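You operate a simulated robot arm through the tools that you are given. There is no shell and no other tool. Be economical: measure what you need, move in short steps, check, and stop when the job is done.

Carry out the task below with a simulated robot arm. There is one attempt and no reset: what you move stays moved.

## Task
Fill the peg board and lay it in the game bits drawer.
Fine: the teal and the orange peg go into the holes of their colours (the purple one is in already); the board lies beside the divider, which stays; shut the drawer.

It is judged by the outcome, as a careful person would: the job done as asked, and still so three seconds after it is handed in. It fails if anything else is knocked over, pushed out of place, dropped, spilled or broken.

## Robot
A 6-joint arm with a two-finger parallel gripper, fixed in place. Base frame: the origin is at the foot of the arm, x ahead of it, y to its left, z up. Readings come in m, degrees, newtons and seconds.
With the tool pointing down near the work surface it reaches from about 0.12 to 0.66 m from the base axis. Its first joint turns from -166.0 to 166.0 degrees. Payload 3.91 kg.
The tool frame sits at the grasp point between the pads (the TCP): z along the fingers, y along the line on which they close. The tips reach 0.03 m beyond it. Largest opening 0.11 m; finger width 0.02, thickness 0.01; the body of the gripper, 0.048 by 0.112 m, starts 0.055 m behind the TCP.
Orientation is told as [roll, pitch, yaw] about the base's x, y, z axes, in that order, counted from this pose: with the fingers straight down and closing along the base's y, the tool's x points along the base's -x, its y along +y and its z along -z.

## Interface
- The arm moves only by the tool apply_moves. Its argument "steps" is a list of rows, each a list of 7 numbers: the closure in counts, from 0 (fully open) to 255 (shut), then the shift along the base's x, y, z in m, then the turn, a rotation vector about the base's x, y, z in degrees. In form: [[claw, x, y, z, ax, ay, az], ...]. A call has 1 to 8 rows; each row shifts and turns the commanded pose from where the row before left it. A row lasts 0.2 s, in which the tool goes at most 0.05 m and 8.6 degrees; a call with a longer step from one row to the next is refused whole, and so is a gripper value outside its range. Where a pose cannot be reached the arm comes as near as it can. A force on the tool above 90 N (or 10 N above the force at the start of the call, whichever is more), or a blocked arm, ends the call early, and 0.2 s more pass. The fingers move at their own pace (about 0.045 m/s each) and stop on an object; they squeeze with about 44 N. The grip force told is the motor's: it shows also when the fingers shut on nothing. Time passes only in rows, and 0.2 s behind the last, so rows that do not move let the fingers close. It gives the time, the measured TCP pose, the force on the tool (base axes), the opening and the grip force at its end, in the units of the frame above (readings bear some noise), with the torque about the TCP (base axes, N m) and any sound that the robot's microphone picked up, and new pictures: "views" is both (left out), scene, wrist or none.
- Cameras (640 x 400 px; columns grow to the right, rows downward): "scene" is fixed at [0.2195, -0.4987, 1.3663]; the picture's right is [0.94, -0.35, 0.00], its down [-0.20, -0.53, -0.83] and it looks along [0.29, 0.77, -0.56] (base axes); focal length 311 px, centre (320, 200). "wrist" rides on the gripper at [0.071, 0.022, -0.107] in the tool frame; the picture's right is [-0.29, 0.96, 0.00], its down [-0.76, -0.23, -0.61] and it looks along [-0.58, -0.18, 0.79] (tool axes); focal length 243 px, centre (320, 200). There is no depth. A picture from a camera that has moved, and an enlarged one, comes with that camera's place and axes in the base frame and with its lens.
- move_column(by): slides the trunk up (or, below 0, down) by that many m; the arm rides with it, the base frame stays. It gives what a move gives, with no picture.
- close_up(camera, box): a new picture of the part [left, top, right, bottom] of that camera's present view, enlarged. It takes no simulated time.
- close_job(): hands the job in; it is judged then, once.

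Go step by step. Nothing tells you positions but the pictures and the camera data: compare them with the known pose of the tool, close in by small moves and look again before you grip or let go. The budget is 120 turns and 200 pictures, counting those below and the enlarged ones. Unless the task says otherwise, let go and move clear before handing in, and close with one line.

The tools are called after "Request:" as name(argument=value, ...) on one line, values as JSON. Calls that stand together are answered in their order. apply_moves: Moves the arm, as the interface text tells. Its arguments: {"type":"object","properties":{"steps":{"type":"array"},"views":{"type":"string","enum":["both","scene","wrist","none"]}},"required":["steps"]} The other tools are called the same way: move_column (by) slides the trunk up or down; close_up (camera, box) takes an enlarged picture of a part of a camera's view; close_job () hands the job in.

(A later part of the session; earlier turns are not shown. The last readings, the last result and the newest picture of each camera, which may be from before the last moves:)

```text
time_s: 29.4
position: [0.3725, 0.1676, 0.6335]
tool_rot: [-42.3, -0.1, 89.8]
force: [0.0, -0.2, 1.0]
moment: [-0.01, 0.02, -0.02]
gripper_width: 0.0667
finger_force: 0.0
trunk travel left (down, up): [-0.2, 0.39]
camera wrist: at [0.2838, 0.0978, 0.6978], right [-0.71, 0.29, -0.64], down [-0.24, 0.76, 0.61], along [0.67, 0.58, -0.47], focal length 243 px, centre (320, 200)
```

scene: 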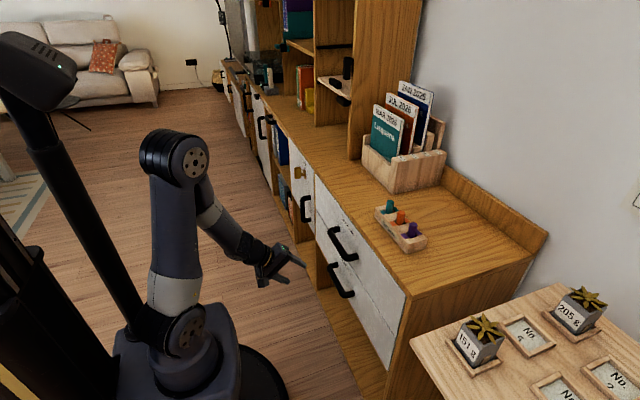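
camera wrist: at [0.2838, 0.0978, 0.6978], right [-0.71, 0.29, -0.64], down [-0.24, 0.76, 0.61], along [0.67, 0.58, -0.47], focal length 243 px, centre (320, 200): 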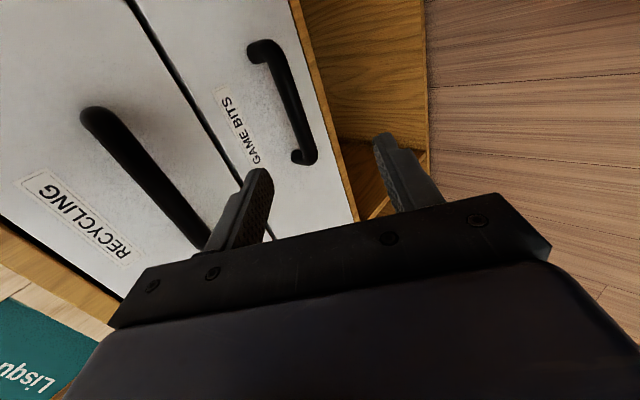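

The lower handle bar is at about (0.528, 0.11–0.235, 0.527); both cameras agree. I approach along the tilted tool axis to a standoff.

Request:
apply_moves(steps=[[150, 0.031, 0.002, -0.013, 0, 0, 0], [150, 0.031, 0.002, -0.013, 0, 0, 0], [150, 0.031, 0, -0.013, 0, 0, 0], [150, 0, 0, 0, 0, 0, 0]])

Request:
close_up(camera="scene", box=[260, 180, 420, 300])

```text
time_s: 30.4
position: [0.4677, 0.1744, 0.5953]
tool_rot: [-42.5, -0.1, 89.9]
force: [0.4, -0.4, 0.5]
moment: [0.0, -0.02, 0.02]
gripper_width: 0.0452
finger_force: 0.0
trunk travel left (down, up): [-0.2, 0.39]
camera wrist: at [0.3786, 0.1038, 0.6595], right [-0.7, 0.29, -0.65], down [-0.24, 0.76, 0.61], along [0.67, 0.58, -0.46], focal length 243 px, centre (320, 200)
```

scene: 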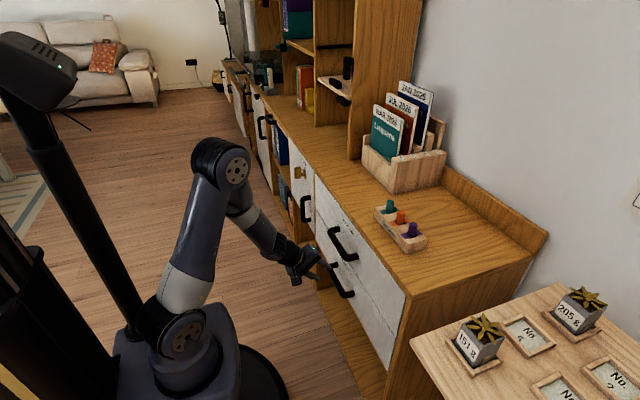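
wrist: 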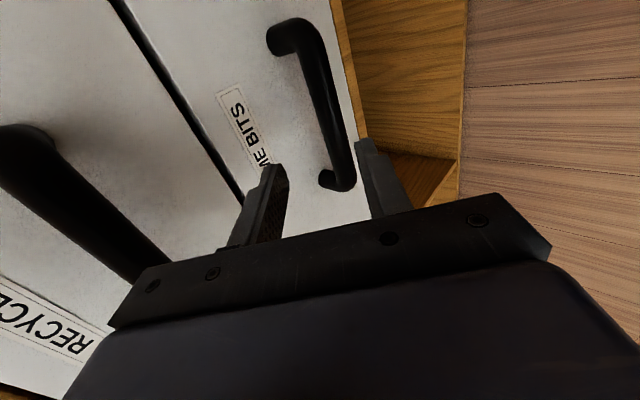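

```text
3.33 times, centred on (340, 240) of scene
camera zoom: at [0.2195, -0.4987, 1.3663], right [0.94, -0.35, 0.0], down [-0.2, -0.53, -0.83], along [0.29, 0.77, -0.56], focal length 1038 px, centre (253, 67)
```

zoom: 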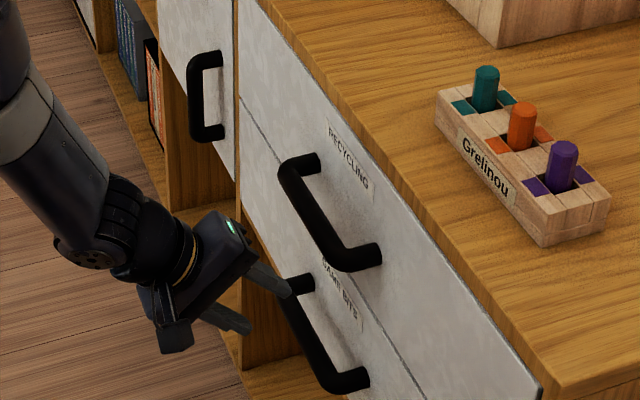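

Bar lies about 4 mm below the finger midline; I correct that and move in.

Request:
apply_moves(steps=[[150, 0.0155, 0, -0.02, 0, 0, 0], [150, 0.0135, 0, -0.016, 0, 0, 0], [150, 0.013, 0, -0.016, 0, 0, 0], [150, 0, 0, 0, 0, 0, 0]])

Request:
close_up(camera="scene", box=[290, 210, 390, 310])

```text
time_s: 31.4
position: [0.5094, 0.1725, 0.5437]
tool_rot: [-42.6, 0.0, 89.7]
force: [0.0, 0.5, 0.0]
moment: [0.0, -0.01, -0.02]
gripper_width: 0.0451
finger_force: 0.0
trunk travel left (down, up): [-0.2, 0.39]
camera wrist: at [0.4201, 0.1029, 0.6069], right [-0.7, 0.29, -0.65], down [-0.24, 0.76, 0.61], along [0.67, 0.58, -0.46], focal length 243 px, centre (320, 200)
```

scene: 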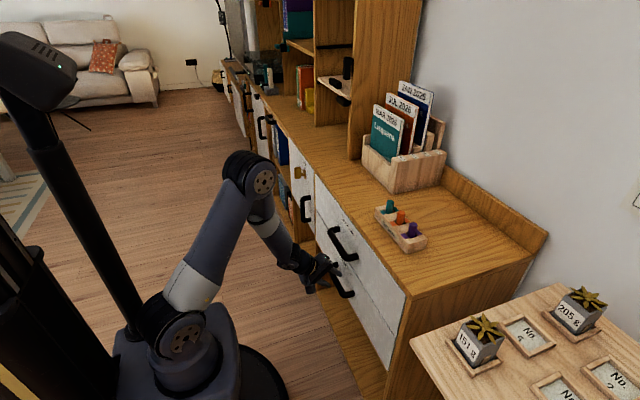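
wrist: 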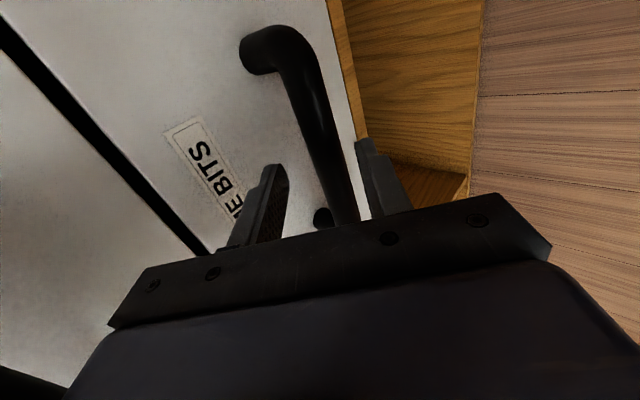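

```text
4.00 times, centred on (340, 260) of scene
camera zoom: at [0.2195, -0.4987, 1.3663], right [0.94, -0.35, 0.0], down [-0.2, -0.53, -0.83], along [0.29, 0.77, -0.56], focal length 1245 px, centre (240, -40)
```

zoom: 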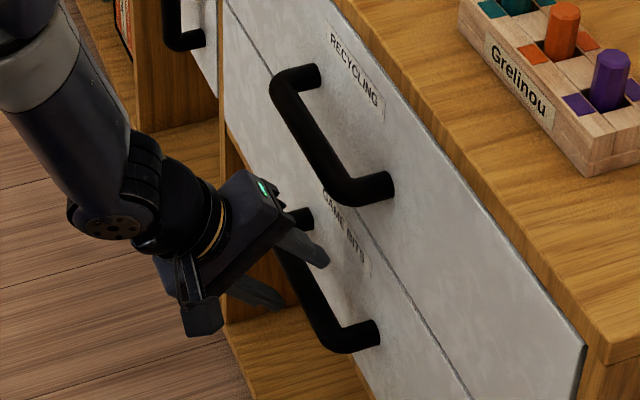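

Bar is near the fingertips and slightly low; I adjust and advance 14 mm, then close.

Request:
apply_moves(steps=[[150, -0.004, 0, -0.0035, 0, 0, 0], [150, 0.0095, 0, -0.0105, 0, 0, 0], [150, 0, 0, 0, 0, 0, 0]], views="wrist")

```text
time_s: 32.2
position: [0.5135, 0.1719, 0.5273]
tool_rot: [-42.6, -0.2, 89.9]
force: [-1.0, 0.1, 0.6]
moment: [-0.02, 0.0, 0.02]
gripper_width: 0.0452
finger_force: 0.0
trunk travel left (down, up): [-0.2, 0.39]
camera wrist: at [0.425, 0.1032, 0.5926], right [-0.7, 0.29, -0.65], down [-0.24, 0.76, 0.61], along [0.67, 0.58, -0.47], focal length 243 px, centre (320, 200)
```

wrist: 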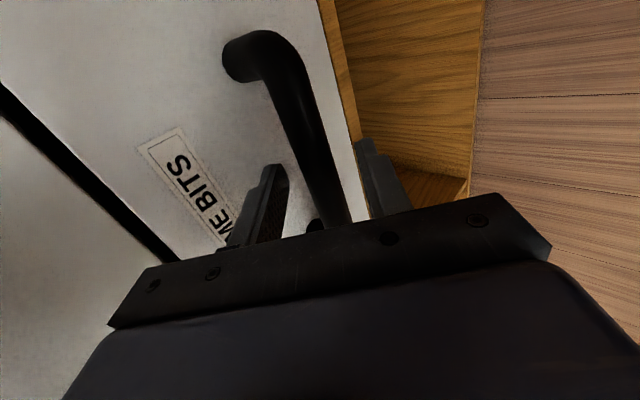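

Bar is centred between the fingers. Closing.

Request:
apply_moves(steps=[[255, 0, 0, 0, 0, 0, 0], [255, 0, 0, 0, 0, 0, 0], [255, 0, 0, 0, 0, 0, 0], [255, 0, 0, 0, 0, 0, 0]], views="wrist")

```text
time_s: 33.2
position: [0.515, 0.1733, 0.5317]
tool_rot: [-42.6, -0.1, 89.9]
force: [3.6, -2.5, 16.1]
moment: [-0.72, -0.46, 0.24]
gripper_width: 0.0216
finger_force: 45.1
trunk travel left (down, up): [-0.2, 0.39]
camera wrist: at [0.4252, 0.1032, 0.5939], right [-0.7, 0.29, -0.65], down [-0.24, 0.76, 0.6], along [0.67, 0.58, -0.46], focal length 243 px, centre (320, 200)
```

wrist: 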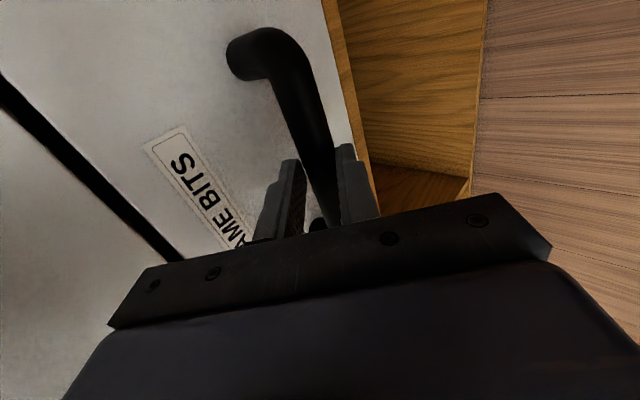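

Handle gripped. Pull in -x gently.

Request:
apply_moves(steps=[[255, -0.01, 0, 0.003, 0, 0, 0], [255, -0.015, 0, 0, 0, 0, 0], [255, -0.02, 0, 0, 0, 0, 0], [255, -0.02, 0, 0, 0, 0, 0], [255, -0.02, 0, 0, 0, 0, 0]], views="scene")

```text
time_s: 34.4
position: [0.4262, 0.1727, 0.5308]
tool_rot: [-42.2, -0.1, 90.1]
force: [-2.7, 22.9, -17.2]
moment: [0.13, 0.42, 0.64]
gripper_width: 0.0217
finger_force: 45.3
trunk travel left (down, up): [-0.2, 0.39]
```

scene: 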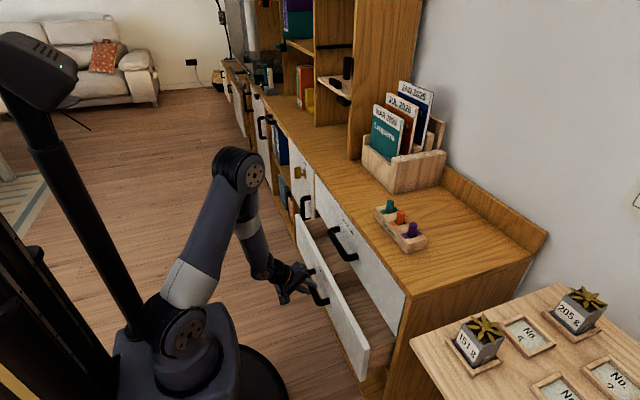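

It slides open. Keep pulling.

Request:
apply_moves(steps=[[255, -0.02, 0, 0, 0, 0, 0], [255, -0.02, 0, 0, 0, 0, 0], [255, -0.02, 0, 0, 0, 0, 0], [255, -0.02, 0, 0, 0, 0, 0], [255, -0.02, 0, 0, 0, 0, 0], [255, -0.02, 0, 0, 0, 0, 0]], views="scene")

```text
time_s: 35.8
position: [0.3074, 0.1725, 0.5311]
tool_rot: [-42.3, 0.0, 89.9]
force: [-1.4, 17.6, -30.8]
moment: [0.1, 0.62, 0.81]
gripper_width: 0.0217
finger_force: 45.1
trunk travel left (down, up): [-0.2, 0.39]
```

scene: 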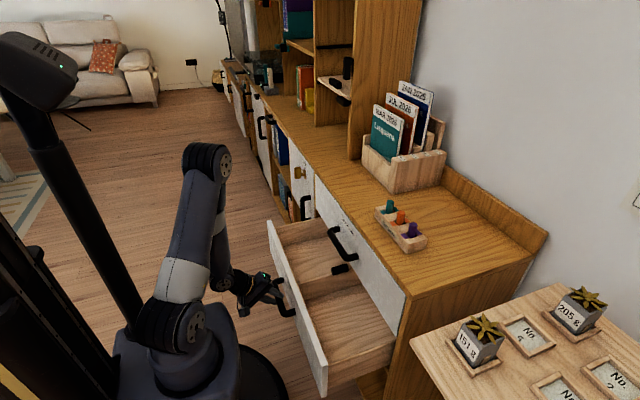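

Request:
close_up(camera="scene", box=[250, 200, 430, 400])

```text
2.00 times, centred on (340, 300) of scene
camera zoom: at [0.2195, -0.4987, 1.3663], right [0.94, -0.35, 0.0], down [-0.2, -0.53, -0.83], along [0.29, 0.77, -0.56], focal length 622 px, centre (280, 0)
```

zoom: 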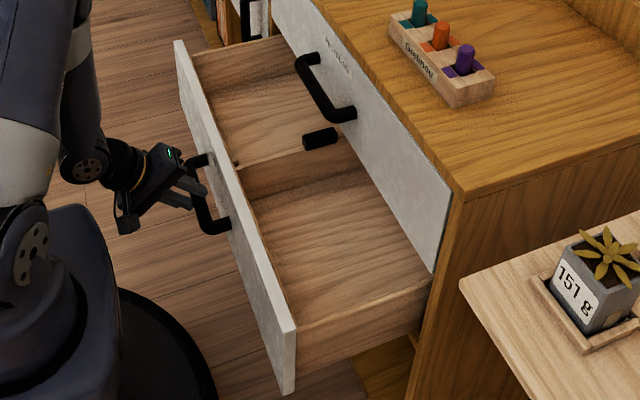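

The drawer has a divider running front-to-back, with a free right compartment. I pull 3 cm more, then release and back off.

Request:
apply_moves(steps=[[255, -0.015, 0, 0, 0, 0, 0], [255, -0.015, 0, 0, 0, 0, 0], [255, 0, 0, 0, 0, 0, 0], [150, 0, 0, 0, 0, 0, 0], [150, 0, 0, 0, 0, 0, 0], [150, -0.02, 0, 0.022, 0, 0, 0], [150, -0.02, 0, 0.022, 0, 0, 0], [150, -0.02, 0, 0.022, 0, 0, 0]], views="scene")

```text
time_s: 36.3
position: [0.2934, 0.1714, 0.5351]
tool_rot: [-43.3, -0.1, 89.5]
force: [10.7, 2.6, -12.8]
moment: [-0.47, -0.26, 0.73]
gripper_width: 0.0205
finger_force: 44.9
trunk travel left (down, up): [-0.2, 0.39]
stopped in row 2: the force on the tool passed its limit at 207 N (the readings are from after the stop); the commanded pose is now the measured one
```

scene: 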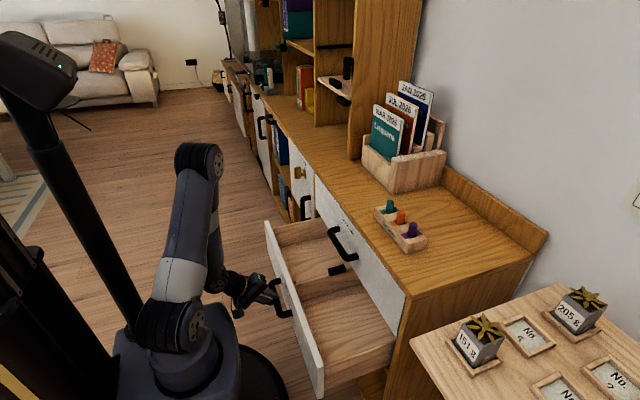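

End stop reached (opening ~0.22 m). Release and back away.

Request:
apply_moves(steps=[[150, 0, 0, 0, 0, 0, 0], [150, 0, 0, 0, 0, 0, 0], [150, -0.01, 0, 0.011, 0, 0, 0], [150, -0.02, 0, 0.022, 0, 0, 0], [150, -0.02, 0, 0.022, 0, 0, 0], [150, -0.01, 0, 0.03, 0, 0, 0], [150, 0, 0, 0.04, 0, 0, 0]], views="scene")

```text
time_s: 37.0
position: [0.2951, 0.1731, 0.5393]
tool_rot: [-44.4, -0.3, 89.5]
force: [4.6, 0.0, 2.1]
moment: [-0.11, 0.4, 0.02]
gripper_width: 0.0454
finger_force: 0.0
trunk travel left (down, up): [-0.2, 0.39]
stopped in row 3: the force on the tool passed its limit at 138 N (the readings are from after the stop); the commanded pose is now the measured one
```

scene: 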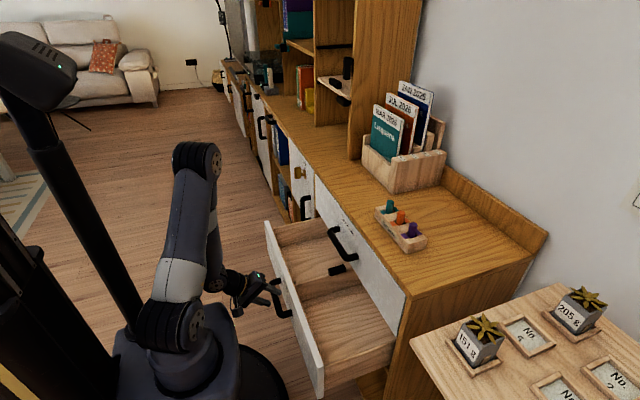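

Something resists backing off; look closely before moving more.

Request:
close_up(camera="scene", box=[130, 130, 330, 390])

Request:
close_up(camera="wrist", box=[0, 0, 640, 400])

```text
1.54 times, centred on (230, 260) of scene
camera zoom: at [0.2195, -0.4987, 1.3663], right [0.94, -0.35, 0.0], down [-0.2, -0.53, -0.83], along [0.29, 0.77, -0.56], focal length 479 px, centre (458, 108)
```

zoom: 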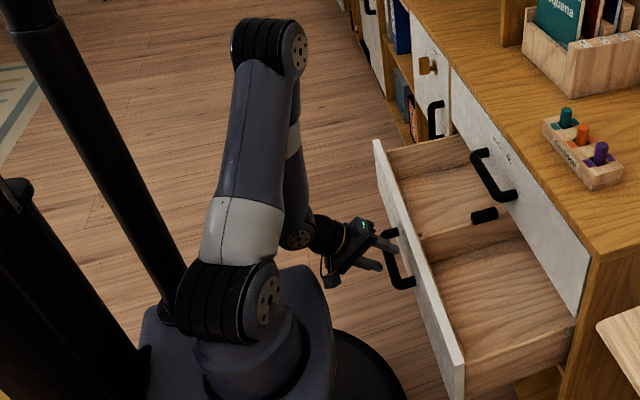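

```text
1.00 times, centred on (320, 200) of wrist (not enlarged: the box is as wide or as high as the picture)
camera zoom: at [0.2025, 0.104, 0.6004], right [-0.68, 0.3, -0.67], down [-0.25, 0.76, 0.6], along [0.69, 0.58, -0.44], focal length 243 px, centre (320, 200)
```

zoom: 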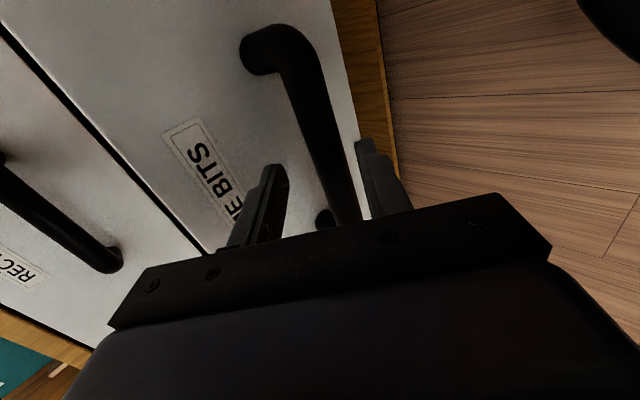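

The wrist is likely folding into the arm itself. Instead I'll rotate the tool to vertical around the bar (which moves the wrist away), then rise straight up.

Request:
apply_moves(steps=[[150, 0, 0, 0, 0, 6, 0], [150, 0, 0, 0, 0, 8, 0], [150, 0, 0, 0, 0, 8, 0]], views="both")

```text
time_s: 37.9
position: [0.2943, 0.1729, 0.539]
tool_rot: [-22.2, 0.0, 89.3]
force: [0.8, 0.1, 0.1]
moment: [-0.01, 0.01, 0.04]
gripper_width: 0.0452
finger_force: 0.1
trunk travel left (down, up): [-0.2, 0.39]
camera wrist: at [0.2317, 0.1039, 0.63], right [-0.88, 0.3, -0.36], down [-0.01, 0.76, 0.65], along [0.47, 0.58, -0.67], focal length 243 px, centre (320, 200)
```

scene: 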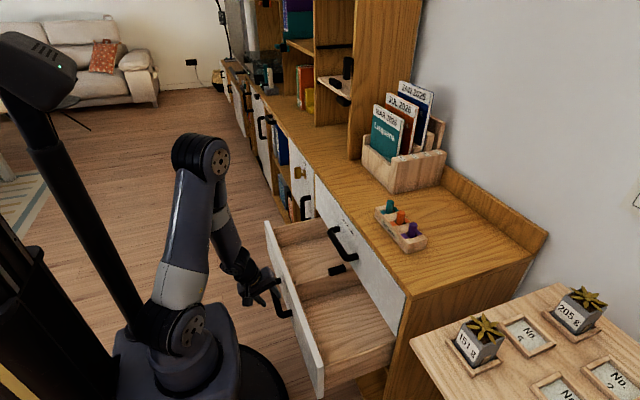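
wrist: 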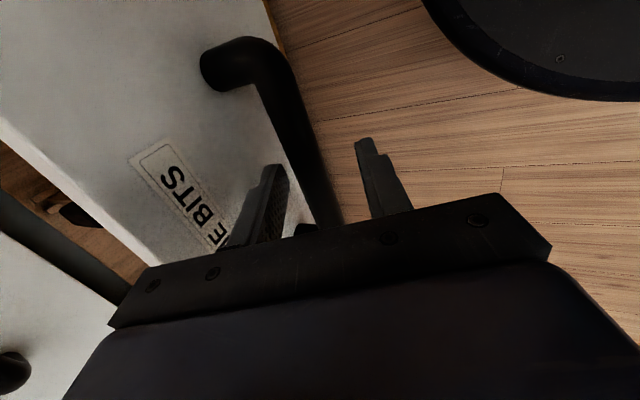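

Request:
apply_moves(steps=[[150, 0.004, 0, 0.004, 0, 8, 0], [150, 0.003, 0, 0.005, 0, 7, 0], [150, 0, 0, 0.02, 0, 0, 0], [150, 0, 0, 0.04, 0, 0, 0], [150, 0, 0, 0.04, 0, 0, 0], [150, 0, 0, 0.04, 0, 7, 0], [150, 0, 0, 0.04, 0, 0, 0]], views="both")

```text
time_s: 39.5
position: [0.2994, 0.1673, 0.7247]
tool_rot: [-5.7, 1.8, 89.1]
force: [-0.6, -0.2, -0.2]
moment: [0.02, -0.04, 0.0]
gripper_width: 0.0456
finger_force: 0.0
out of reach, approached as far as the arm can: row 2
trunk travel left (down, up): [-0.2, 0.39]
camera wrist: at [0.266, 0.1005, 0.8305], right [-0.95, 0.3, -0.1], down [0.18, 0.78, 0.6], along [0.26, 0.55, -0.79], focal length 243 px, centre (320, 200)
```

scene: 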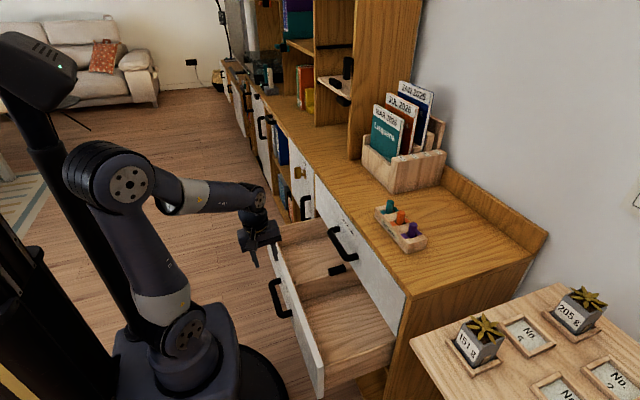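
wrist: 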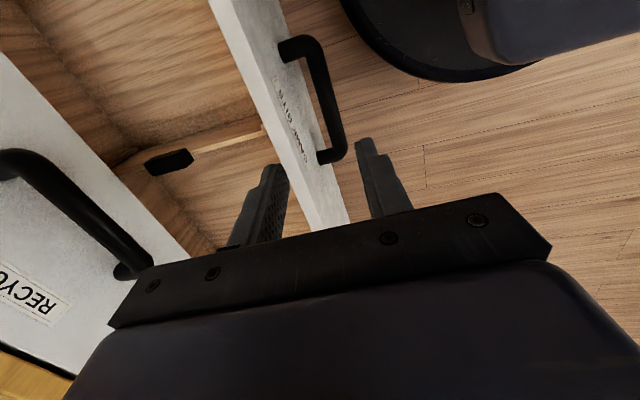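

Clear of the handle. I'll look at the black item by the divider.

Request:
close_up(camera="wrist", box=[80, 60, 300, 220])

Request:
close_up(camera="scene", box=[265, 215, 405, 400])

```text
2.50 times, centred on (190, 140) of wrist
camera zoom: at [0.266, 0.1005, 0.8305], right [-0.95, 0.3, -0.1], down [0.18, 0.78, 0.6], along [0.26, 0.55, -0.79], focal length 606 px, centre (645, 350)
```

zoom: 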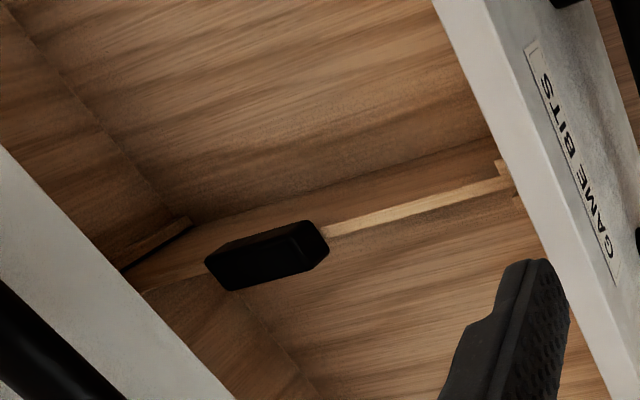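

```text
2.16 times, centred on (335, 308) of scene
camera zoom: at [0.2195, -0.4987, 1.3663], right [0.94, -0.35, 0.0], down [-0.2, -0.53, -0.83], along [0.29, 0.77, -0.56], focal length 673 px, centre (288, -32)
```

zoom: 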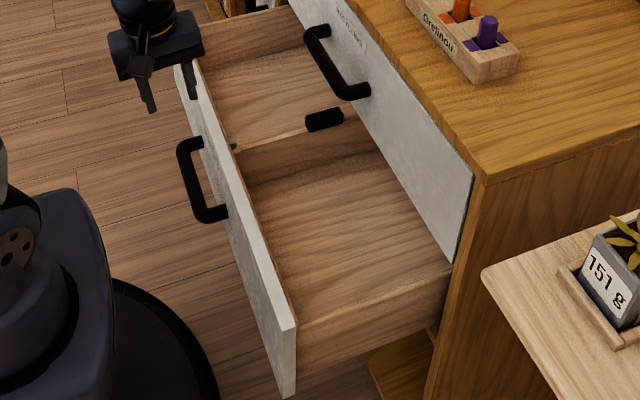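

The block is the divider's own grip: it stays. The divider is at y≈0.16, and the free right compartment spans y≈-0.10 to 0.15. Now I raise the trunk, level the tool and go above the board.

Request:
move_column(by=0.3)

Request:
apply_moves(steps=[[60, 0.04, -0.01, 0, 1.8, 5.7, 0.9], [0, 0.048, -0.015, 0, 0, 0, 0], [0, 0.048, -0.015, 0, 0, 0, 0], [0, 0.048, -0.015, 0, 0, 0, 0], [0, 0.048, -0.02, -0.01, 0, 0, 0], [0, 0.048, -0.015, -0.01, 0, 0, 0], [0, 0.045, -0.015, -0.01, 0, 0, 0], [0, 0.03, -0.01, -0.01, 0, 0, 0]])

```text
time_s: 42.5
position: [0.3, 0.1665, 1.0238]
tool_rot: [-5.8, 1.9, 89.1]
force: [-0.3, -0.3, -0.6]
moment: [0.03, 0.0, 0.01]
gripper_width: 0.0454
finger_force: 0.0
trunk travel left (down, up): [-0.5, 0.09]
```

```text
refused: row 2 steps farther than a row can; nothing moved
```

Request:
apply_moves(steps=[[60, 0.04, -0.01, 0, 1.8, 5.7, 0.9], [0, 0.045, -0.015, 0, 0, 0, 0], [0, 0.045, -0.015, 0, 0, 0, 0], [0, 0.045, -0.015, 0, 0, 0, 0], [0, 0.045, -0.015, -0.01, 0, 0, 0], [0, 0.045, -0.015, -0.01, 0, 0, 0], [0, 0.045, -0.015, -0.01, 0, 0, 0], [0, 0.045, -0.015, -0.01, 0, 0, 0]])

Request:
close_up(camera="wrist", box=[200, 50, 440, 200])

```text
time_s: 44.2
position: [0.6572, 0.0525, 0.9833]
tool_rot: [-0.1, 0.1, 90.1]
force: [0.0, 0.2, -0.8]
moment: [-0.01, -0.01, 0.03]
gripper_width: 0.1101
finger_force: 0.0
trunk travel left (down, up): [-0.5, 0.09]
camera wrist: at [0.6352, -0.0181, 1.0899], right [-0.96, 0.29, 0.0], down [0.23, 0.76, 0.61], along [0.18, 0.58, -0.79], focal length 243 px, centre (320, 200)
```

scene: 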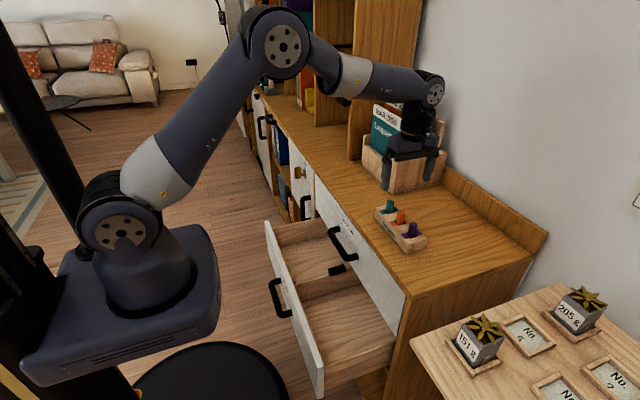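
wrist: 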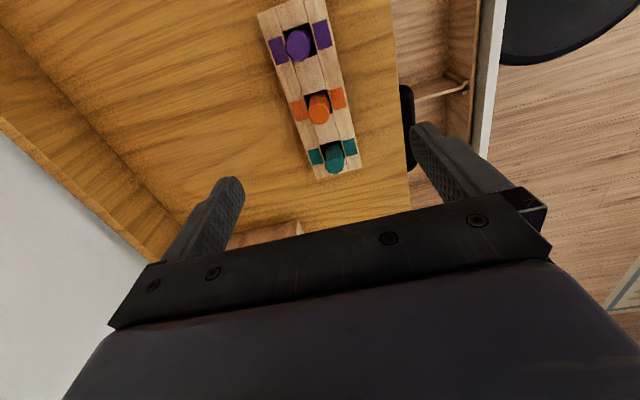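

```text
2.67 times, centred on (320, 125) of wrist
camera zoom: at [0.6352, -0.0181, 1.0899], right [-0.96, 0.29, 0.0], down [0.23, 0.76, 0.61], along [0.18, 0.58, -0.79], focal length 647 px, centre (320, 400)
```

zoom: 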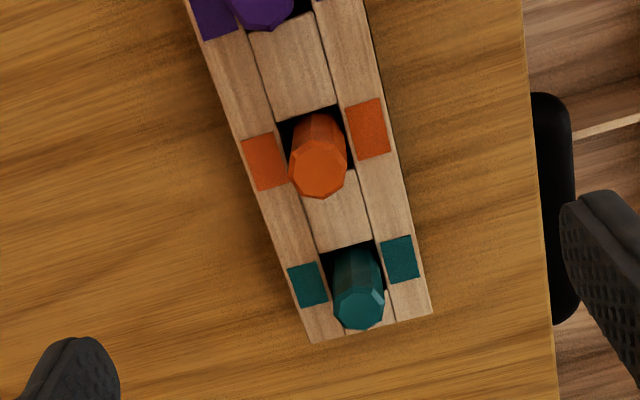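

The board is aligned with y, centred at about (0.6585, 0.05), 56 mm wide. I descend straddling it, checking on the way.

Request:
apply_moves(steps=[[0, 0.001, -0.002, -0.04, 0, 0, 0], [0, 0, 0, -0.04, 0, 0, 0], [0, 0, 0, -0.03, 0, 0, 0], [0, 0, 0, 0, 0, 0, 0]], views="wrist")

Request:
close_up(camera="scene", box=[350, 130, 450, 260])

```text
time_s: 45.2
position: [0.6574, 0.0512, 0.8721]
tool_rot: [0.0, 0.1, 90.1]
force: [-0.8, -0.7, 0.2]
moment: [0.03, -0.02, -0.02]
gripper_width: 0.1101
finger_force: 0.1
trunk travel left (down, up): [-0.5, 0.09]
camera wrist: at [0.6345, -0.0188, 0.9791], right [-0.96, 0.29, 0.0], down [0.23, 0.76, 0.61], along [0.18, 0.58, -0.79], focal length 243 px, centre (320, 200)
```

wrist: 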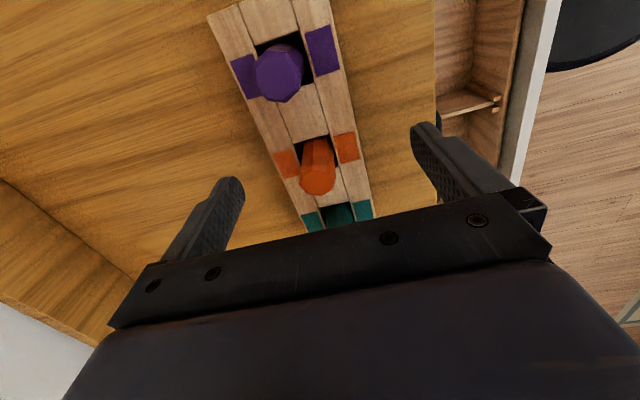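

```text
3.08 times, centred on (400, 195) of scene
camera zoom: at [0.2195, -0.4987, 1.3663], right [0.94, -0.35, 0.0], down [-0.2, -0.53, -0.83], along [0.29, 0.77, -0.56], focal length 958 px, centre (74, 215)
```

zoom: 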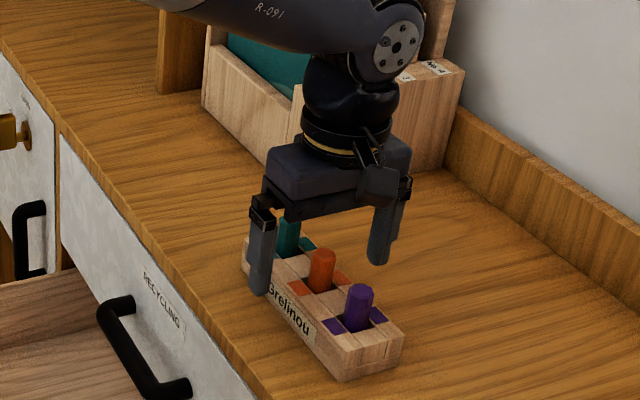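

Fingers straddle the board properly. Down the last 27 mm and close.

Request:
apply_moves(steps=[[0, 0.001, -0.001, -0.015, 0, 0, 0], [0, 0, 0, -0.012, 0, 0, 0], [255, 0, 0, 0, 0, 0, 0], [255, 0, 0, 0, 0, 0, 0], [255, 0, 0, 0, 0, 0, 0], [255, 0, 0, 0, 0, 0, 0], [255, 0, 0, 0, 0, 0, 0]], views="wrist")

Request:
close_up(camera="scene", box=[350, 130, 450, 260])

```text
time_s: 46.9
position: [0.6573, 0.05, 0.8462]
tool_rot: [-0.2, 0.0, 90.1]
force: [1.1, -0.2, 0.4]
moment: [0.0, -0.09, 0.0]
gripper_width: 0.0575
finger_force: 43.9
trunk travel left (down, up): [-0.5, 0.09]
camera wrist: at [0.6348, -0.0204, 0.9527], right [-0.96, 0.29, 0.0], down [0.23, 0.76, 0.61], along [0.18, 0.58, -0.79], focal length 243 px, centre (320, 200)
```

wrist: 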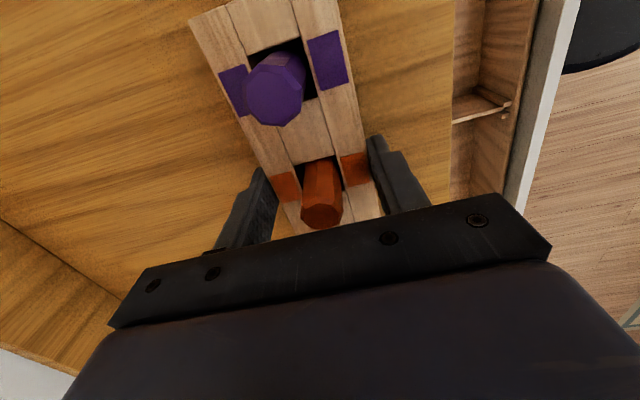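

```text
3.08 times, centred on (400, 195) of scene
camera zoom: at [0.2195, -0.4987, 1.3663], right [0.94, -0.35, 0.0], down [-0.2, -0.53, -0.83], along [0.29, 0.77, -0.56], focal length 958 px, centre (74, 215)
```

zoom: 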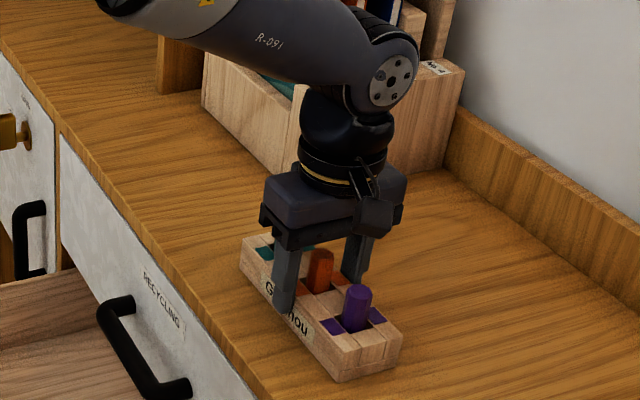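

Board gripped (57.5 mm). Lift it straight up gently, then back over the drawer.

Request:
apply_moves(steps=[[255, 0, 0, 0.02, 0, 0, 0], [255, 0, 0, 0.03, 0, 0, 0], [255, 0, 0, 0.03, 0, 0, 0], [255, -0.03, -0.005, 0.01, 0, 0, 0], [255, -0.04, -0.005, 0, 0, 0, 0], [255, -0.04, -0.005, 0, 0, 0, 0], [255, -0.04, -0.005, 0, 0, 0, 0], [255, -0.04, -0.005, 0, 0, 0, 0]])

```text
time_s: 48.6
position: [0.4682, 0.0231, 0.9371]
tool_rot: [-0.1, 0.0, 90.1]
force: [0.0, -0.9, -3.7]
moment: [-0.02, 0.0, 0.01]
gripper_width: 0.0575
finger_force: 44.5
trunk travel left (down, up): [-0.5, 0.09]
camera wrist: at [0.4452, -0.047, 1.0434], right [-0.96, 0.29, 0.0], down [0.23, 0.76, 0.61], along [0.18, 0.58, -0.79], focal length 243 px, centre (320, 200)
```

scene: 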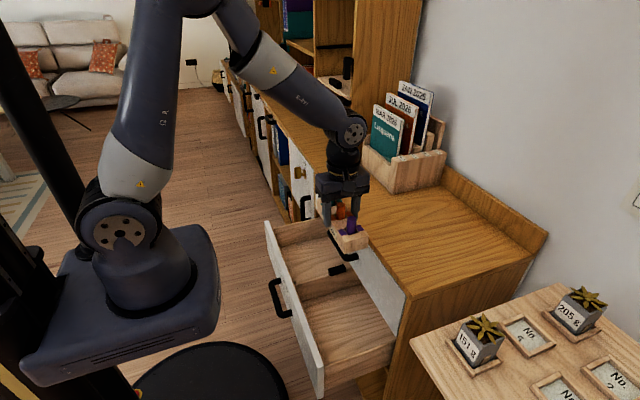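
wrist: 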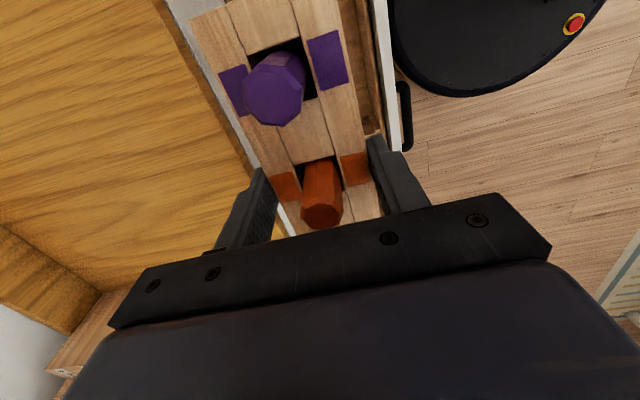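

Board hangs centred over the opening (clear x from 0.375 to 0.57). I lower the trunk with it and check.

Request:
move_column(by=-0.28)

Request:
apply_moves(steps=[[255, 0, 0, 0, 0, 0, 0]])

Request:
close_up(camera="scene", box=[265, 190, 405, 390])

```text
time_s: 51.5
position: [0.4681, 0.0224, 0.6576]
tool_rot: [-0.2, 0.1, 90.2]
force: [-0.8, 0.2, -3.5]
moment: [0.02, 0.01, 0.0]
gripper_width: 0.0575
finger_force: 43.9
trunk travel left (down, up): [-0.22, 0.37]
```

```text
time_s: 51.9
position: [0.468, 0.0226, 0.6566]
tool_rot: [-0.2, 0.1, 90.1]
force: [0.5, -0.6, -3.7]
moment: [0.03, 0.0, 0.0]
gripper_width: 0.0574
finger_force: 44.3
trunk travel left (down, up): [-0.22, 0.37]
camera wrist: at [0.4457, -0.0469, 0.7634], right [-0.96, 0.29, 0.0], down [0.23, 0.76, 0.61], along [0.18, 0.58, -0.79], focal length 243 px, centre (320, 200)
```

scene: 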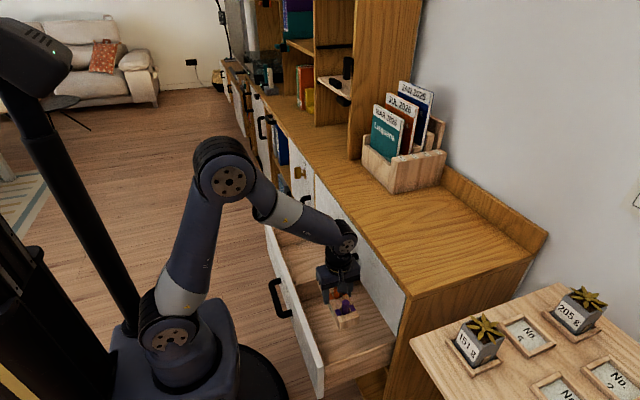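
wrist: 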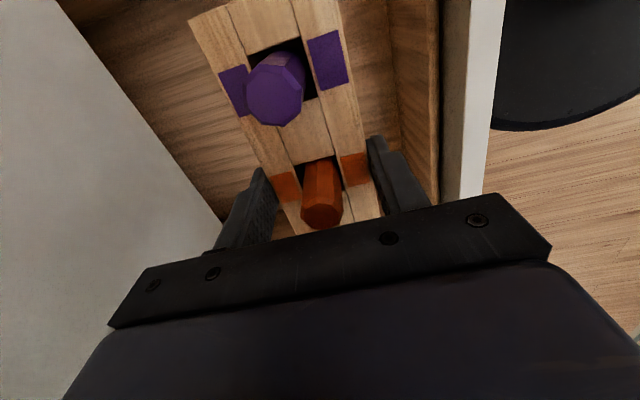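

```text
2.00 times, centred on (335, 290) of scene
camera zoom: at [0.2195, -0.4987, 1.3663], right [0.94, -0.35, 0.0], down [-0.2, -0.53, -0.83], along [0.29, 0.77, -0.56], focal length 622 px, centre (290, 20)
```

zoom: 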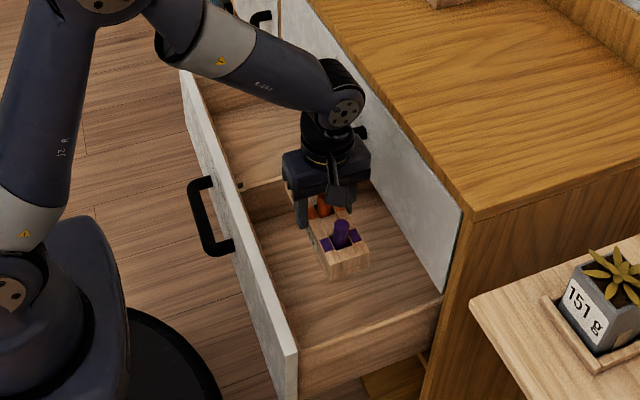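

Clear all around. Descend with the arm.

Request:
apply_moves(steps=[[255, -0.002, 0, -0.025, 0, 0, 0], [255, 0, 0, -0.025, 0, 0, 0], [255, 0, 0, -0.025, 0, 0, 0], [255, 0, 0, -0.015, 0, 0, 0]], views="wrist")

Request:
close_up(camera="scene", box=[265, 190, 405, 390])

```text
time_s: 52.9
position: [0.4662, 0.0234, 0.5673]
tool_rot: [0.0, 0.1, 90.1]
force: [-0.6, 0.1, -4.0]
moment: [-0.01, 0.0, 0.01]
gripper_width: 0.0574
finger_force: 44.2
trunk travel left (down, up): [-0.22, 0.37]
camera wrist: at [0.4433, -0.0468, 0.6736], right [-0.96, 0.29, 0.0], down [0.23, 0.76, 0.61], along [0.18, 0.58, -0.79], focal length 243 px, centre (320, 200)
```

wrist: 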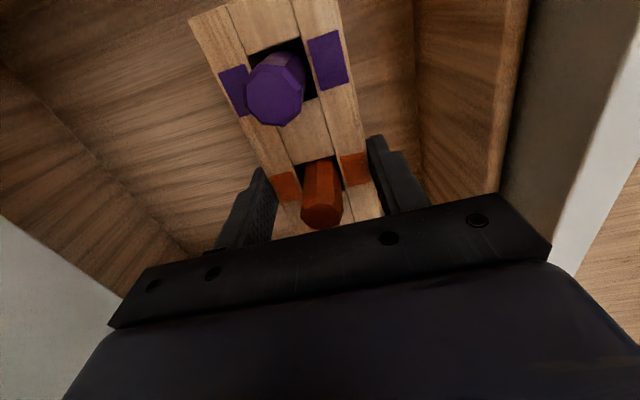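

```text
2.00 times, centred on (335, 290) of scene
camera zoom: at [0.2195, -0.4987, 1.3663], right [0.94, -0.35, 0.0], down [-0.2, -0.53, -0.83], along [0.29, 0.77, -0.56], focal length 622 px, centre (290, 20)
```

zoom: 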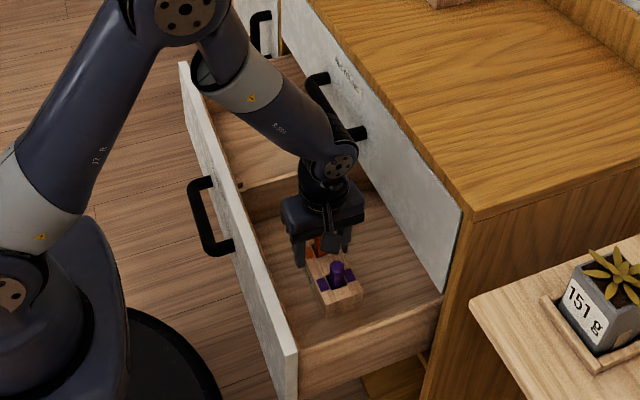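

Continue down gently to floor contact.

Request:
apply_moves(steps=[[255, 0, 0, -0.01, 0, 0, 0], [255, 0, 0, -0.01, 0, 0, 0], [255, 0, 0, -0.01, 0, 0, 0], [255, 0, 0, -0.006, 0, 0, 0]], views="wrist")

Request:
close_up(camera="scene", box=[265, 190, 405, 390])

```text
time_s: 53.9
position: [0.4659, 0.0242, 0.5311]
tool_rot: [0.0, 0.1, 90.1]
force: [-0.7, 0.4, -3.8]
moment: [-0.01, -0.02, 0.02]
gripper_width: 0.0576
finger_force: 44.3
trunk travel left (down, up): [-0.22, 0.37]
camera wrist: at [0.4439, -0.0464, 0.6373], right [-0.96, 0.29, 0.0], down [0.23, 0.76, 0.61], along [0.18, 0.58, -0.79], focal length 243 px, centre (320, 200)
```

wrist: 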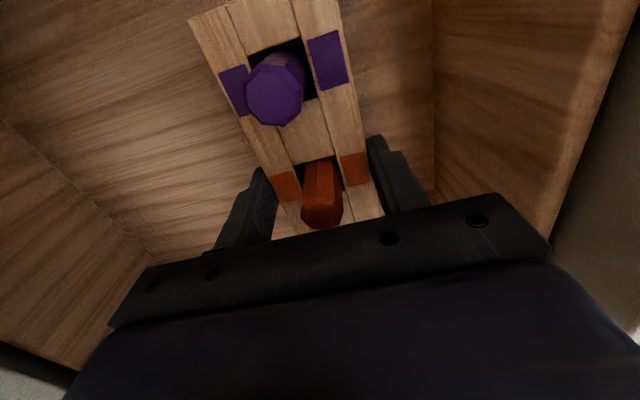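

```text
2.00 times, centred on (335, 290) of scene
camera zoom: at [0.2195, -0.4987, 1.3663], right [0.94, -0.35, 0.0], down [-0.2, -0.53, -0.83], along [0.29, 0.77, -0.56], focal length 622 px, centre (290, 20)
```

zoom: 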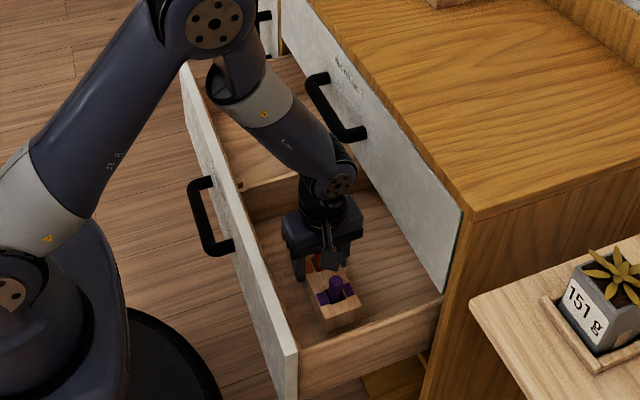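

Request:
apply_moves(steps=[[255, 0, 0, -0.006, 0, 0, 0], [255, 0, 0, -0.006, 0, 0, 0], [255, 0, 0, 0, 0, 0, 0]], views="none")

```text
time_s: 54.7
position: [0.4663, 0.0221, 0.5182]
tool_rot: [0.0, 0.1, 90.1]
force: [-0.1, 0.3, -3.7]
moment: [-0.01, -0.03, -0.04]
gripper_width: 0.0577
finger_force: 44.0
trunk travel left (down, up): [-0.22, 0.37]
```

Request:
apply_moves(steps=[[255, 0, 0, -0.006, 0, 0, 0], [255, 0, 0, 0, 0, 0, 0]], views="none")

Request:
close_up(camera="scene", box=[300, 280, 400, 400])

```text
time_s: 55.3
position: [0.4677, 0.023, 0.512]
tool_rot: [0.0, 0.2, 90.1]
force: [0.3, -0.4, -2.9]
moment: [0.03, 0.02, 0.0]
gripper_width: 0.0575
finger_force: 44.5
trunk travel left (down, up): [-0.22, 0.37]
```

```text
3.33 times, centred on (350, 340) of scene
camera zoom: at [0.2195, -0.4987, 1.3663], right [0.94, -0.35, 0.0], down [-0.2, -0.53, -0.83], along [0.29, 0.77, -0.56], focal length 1038 px, centre (220, -267)
```

zoom: 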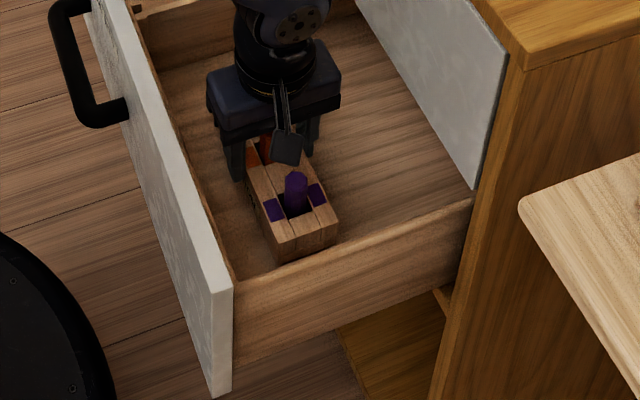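

Request:
apply_moves(steps=[[255, 0, 0, -0.005, 0, 0, 0], [255, 0, 0, 0, 0, 0, 0]], views="none")

```text
time_s: 55.9
position: [0.466, 0.0232, 0.5075]
tool_rot: [-0.1, 0.1, 90.1]
force: [-0.7, -0.3, -4.7]
moment: [-0.01, -0.01, -0.02]
gripper_width: 0.0574
finger_force: 43.8
trunk travel left (down, up): [-0.22, 0.37]
```

Request:
apply_moves(steps=[[255, 0, 0, -0.005, 0, 0, 0], [255, 0, 0, -0.004, 0, 0, 0]], views="none")

```text
time_s: 56.5
position: [0.4663, 0.0227, 0.5009]
tool_rot: [-0.5, 0.2, 90.1]
force: [-2.7, 0.1, 33.4]
moment: [-0.25, 0.45, -0.02]
gripper_width: 0.0575
finger_force: 44.7
trunk travel left (down, up): [-0.22, 0.37]
```

Board is on the drawer floor. Ease off 2 mm, open, rise.

Request:
apply_moves(steps=[[255, 0, 0, 0.002, 0, 0, 0], [60, 0, 0, 0, 0, 0, 0], [60, 0, 0, 0, 0, 0, 0], [60, 0, 0, 0.02, 0, 0, 0], [60, 0, 0, 0.04, 0, 0, 0], [60, 0, 0, 0.04, 0, 0, 0], [60, 0, 0, 0.04, 0, 0, 0]])

Request:
close_up(camera="scene", box=[265, 200, 405, 400])

```text
time_s: 58.1
position: [0.4667, 0.0226, 0.6413]
tool_rot: [-0.1, 0.2, 90.1]
force: [0.6, -0.2, -0.1]
moment: [0.02, 0.03, -0.01]
gripper_width: 0.0842
finger_force: 0.1
trunk travel left (down, up): [-0.22, 0.37]
camera wrist: at [0.4447, -0.0478, 0.7483], right [-0.96, 0.29, 0.0], down [0.23, 0.76, 0.61], along [0.18, 0.58, -0.79], focal length 243 px, centre (320, 200)
```

scene: 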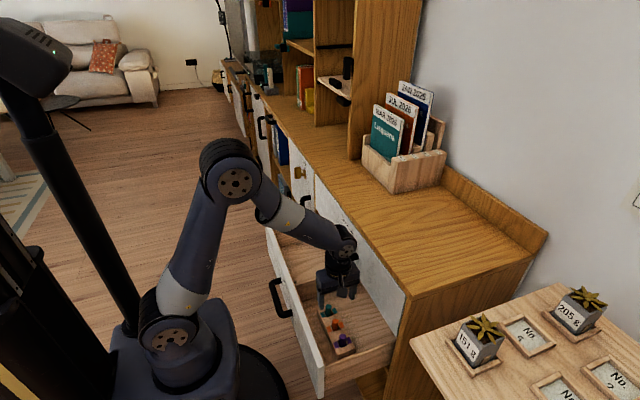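
wrist: 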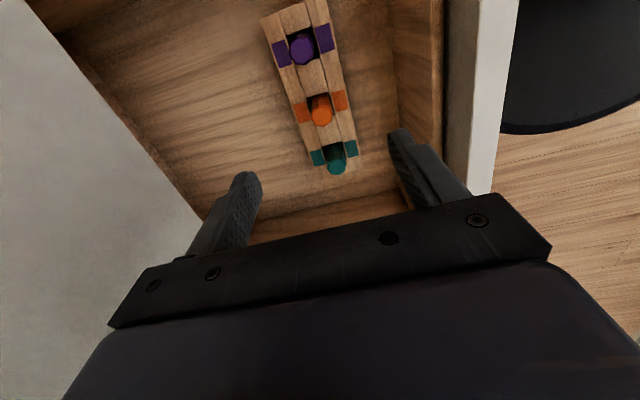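

```text
2.00 times, centred on (335, 300) of scene
camera zoom: at [0.2195, -0.4987, 1.3663], right [0.94, -0.35, 0.0], down [-0.2, -0.53, -0.83], along [0.29, 0.77, -0.56], focal length 622 px, centre (290, 0)
```

zoom: 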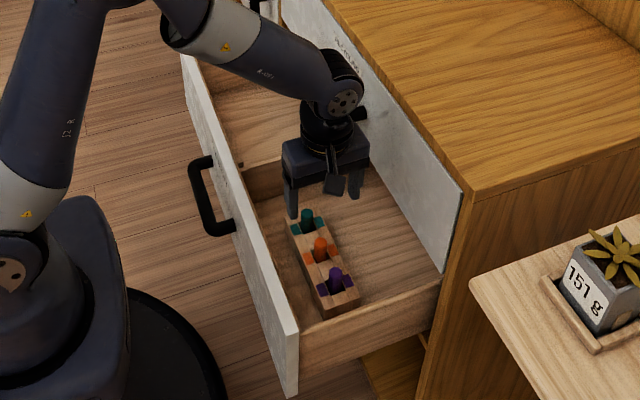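

The board lies flat in the right compartment, all pegs seated. Now I move above the handle to grip it from above and push the drawer in.

Request:
apply_moves(steps=[[150, 0, 0, 0.045, 0, 0, 0], [150, 0, 0, 0.045, 0, 0, 0], [150, -0.033, 0.03, 0, 0, 0, 0], [150, -0.033, 0.03, 0, 0, 0, 0], [150, -0.033, 0.03, 0, 0, 0, 0], [150, -0.033, 0.03, 0, 0, 0, 0], [150, -0.032, 0.03, 0, 0, 0, 0]], views="wrist")

```text
time_s: 59.7
position: [0.3031, 0.1748, 0.7329]
tool_rot: [-0.1, 0.1, 90.0]
force: [0.9, 0.1, -0.2]
moment: [0.05, 0.01, 0.0]
gripper_width: 0.0453
finger_force: 0.1
trunk travel left (down, up): [-0.22, 0.37]
camera wrist: at [0.2816, 0.1041, 0.8387], right [-0.96, 0.29, 0.0], down [0.23, 0.76, 0.61], along [0.18, 0.58, -0.79], focal length 243 px, centre (320, 200)
```

wrist: 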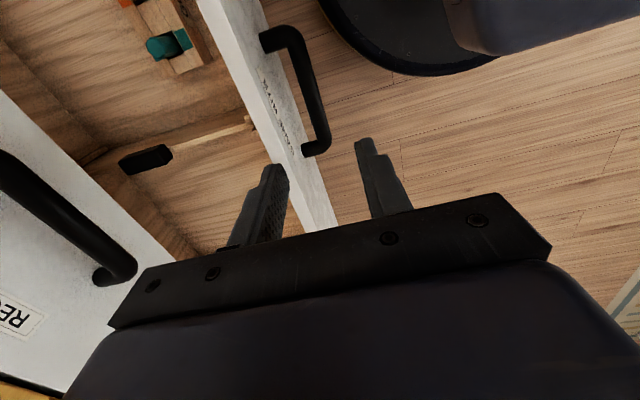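

Bar at x≈0.313. A vertical pinch would bring the gripper body close to the front panel's top, so I tilt about 22° and enter along the tool axis.

Request:
apply_moves(steps=[[150, -0.008, 0, -0.035, 0, -7.4, 0], [150, -0.008, 0, -0.035, 0, -7.4, 0], [150, -0.006, 0, -0.035, 0, -7.4, 0], [150, 0, 0, -0.02, 0, 0, 0], [150, 0, 0, 0, 0, 0, 0]], views="both")

```text
time_s: 60.9
position: [0.2809, 0.1743, 0.6061]
tool_rot: [-22.3, 0.1, 90.0]
force: [0.5, 0.5, -1.0]
moment: [0.0, 0.01, -0.01]
gripper_width: 0.0454
finger_force: 0.0
trunk travel left (down, up): [-0.22, 0.37]
camera wrist: at [0.2196, 0.1035, 0.6974], right [-0.89, 0.29, -0.36], down [-0.02, 0.76, 0.65], along [0.46, 0.58, -0.67], focal length 243 px, centre (320, 200)
```

scene: 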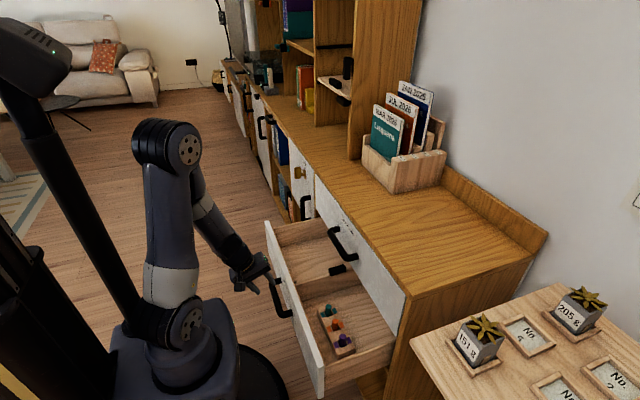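
wrist: 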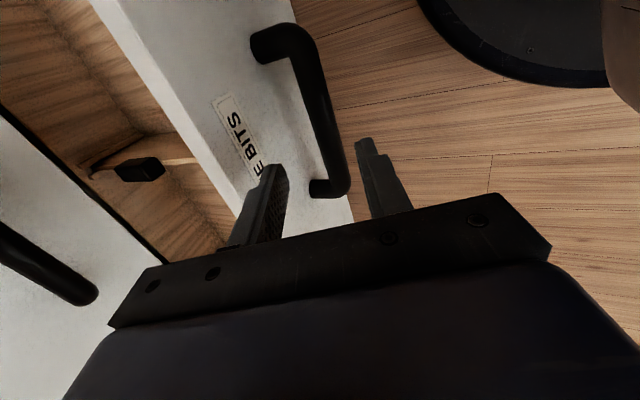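

Bar is on the tool axis. Advance and close.

Request:
apply_moves(steps=[[150, 0.0142, 0, -0.0345, 0, 0, 0], [150, 0.0142, 0, -0.0345, 0, 0, 0], [150, 0, 0, 0, 0, 0, 0], [255, 0, 0, 0, 0, 0, 0], [255, 0, 0, 0, 0, 0, 0], [255, 0, 0, 0, 0, 0, 0]], views="wrist")

```text
time_s: 62.3
position: [0.3091, 0.174, 0.5366]
tool_rot: [-22.2, 0.2, 90.1]
force: [-3.1, -0.9, -11.7]
moment: [-0.06, 0.21, 0.45]
gripper_width: 0.0218
finger_force: 45.6
trunk travel left (down, up): [-0.22, 0.37]
camera wrist: at [0.248, 0.1033, 0.6274], right [-0.89, 0.29, -0.36], down [-0.02, 0.76, 0.65], along [0.46, 0.58, -0.67], focal length 243 px, centre (320, 200)
```

wrist: 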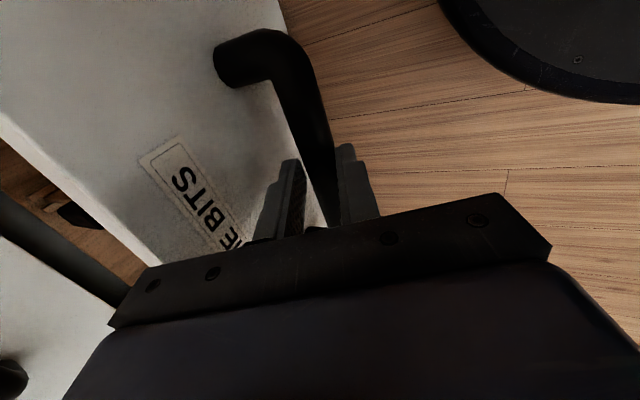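

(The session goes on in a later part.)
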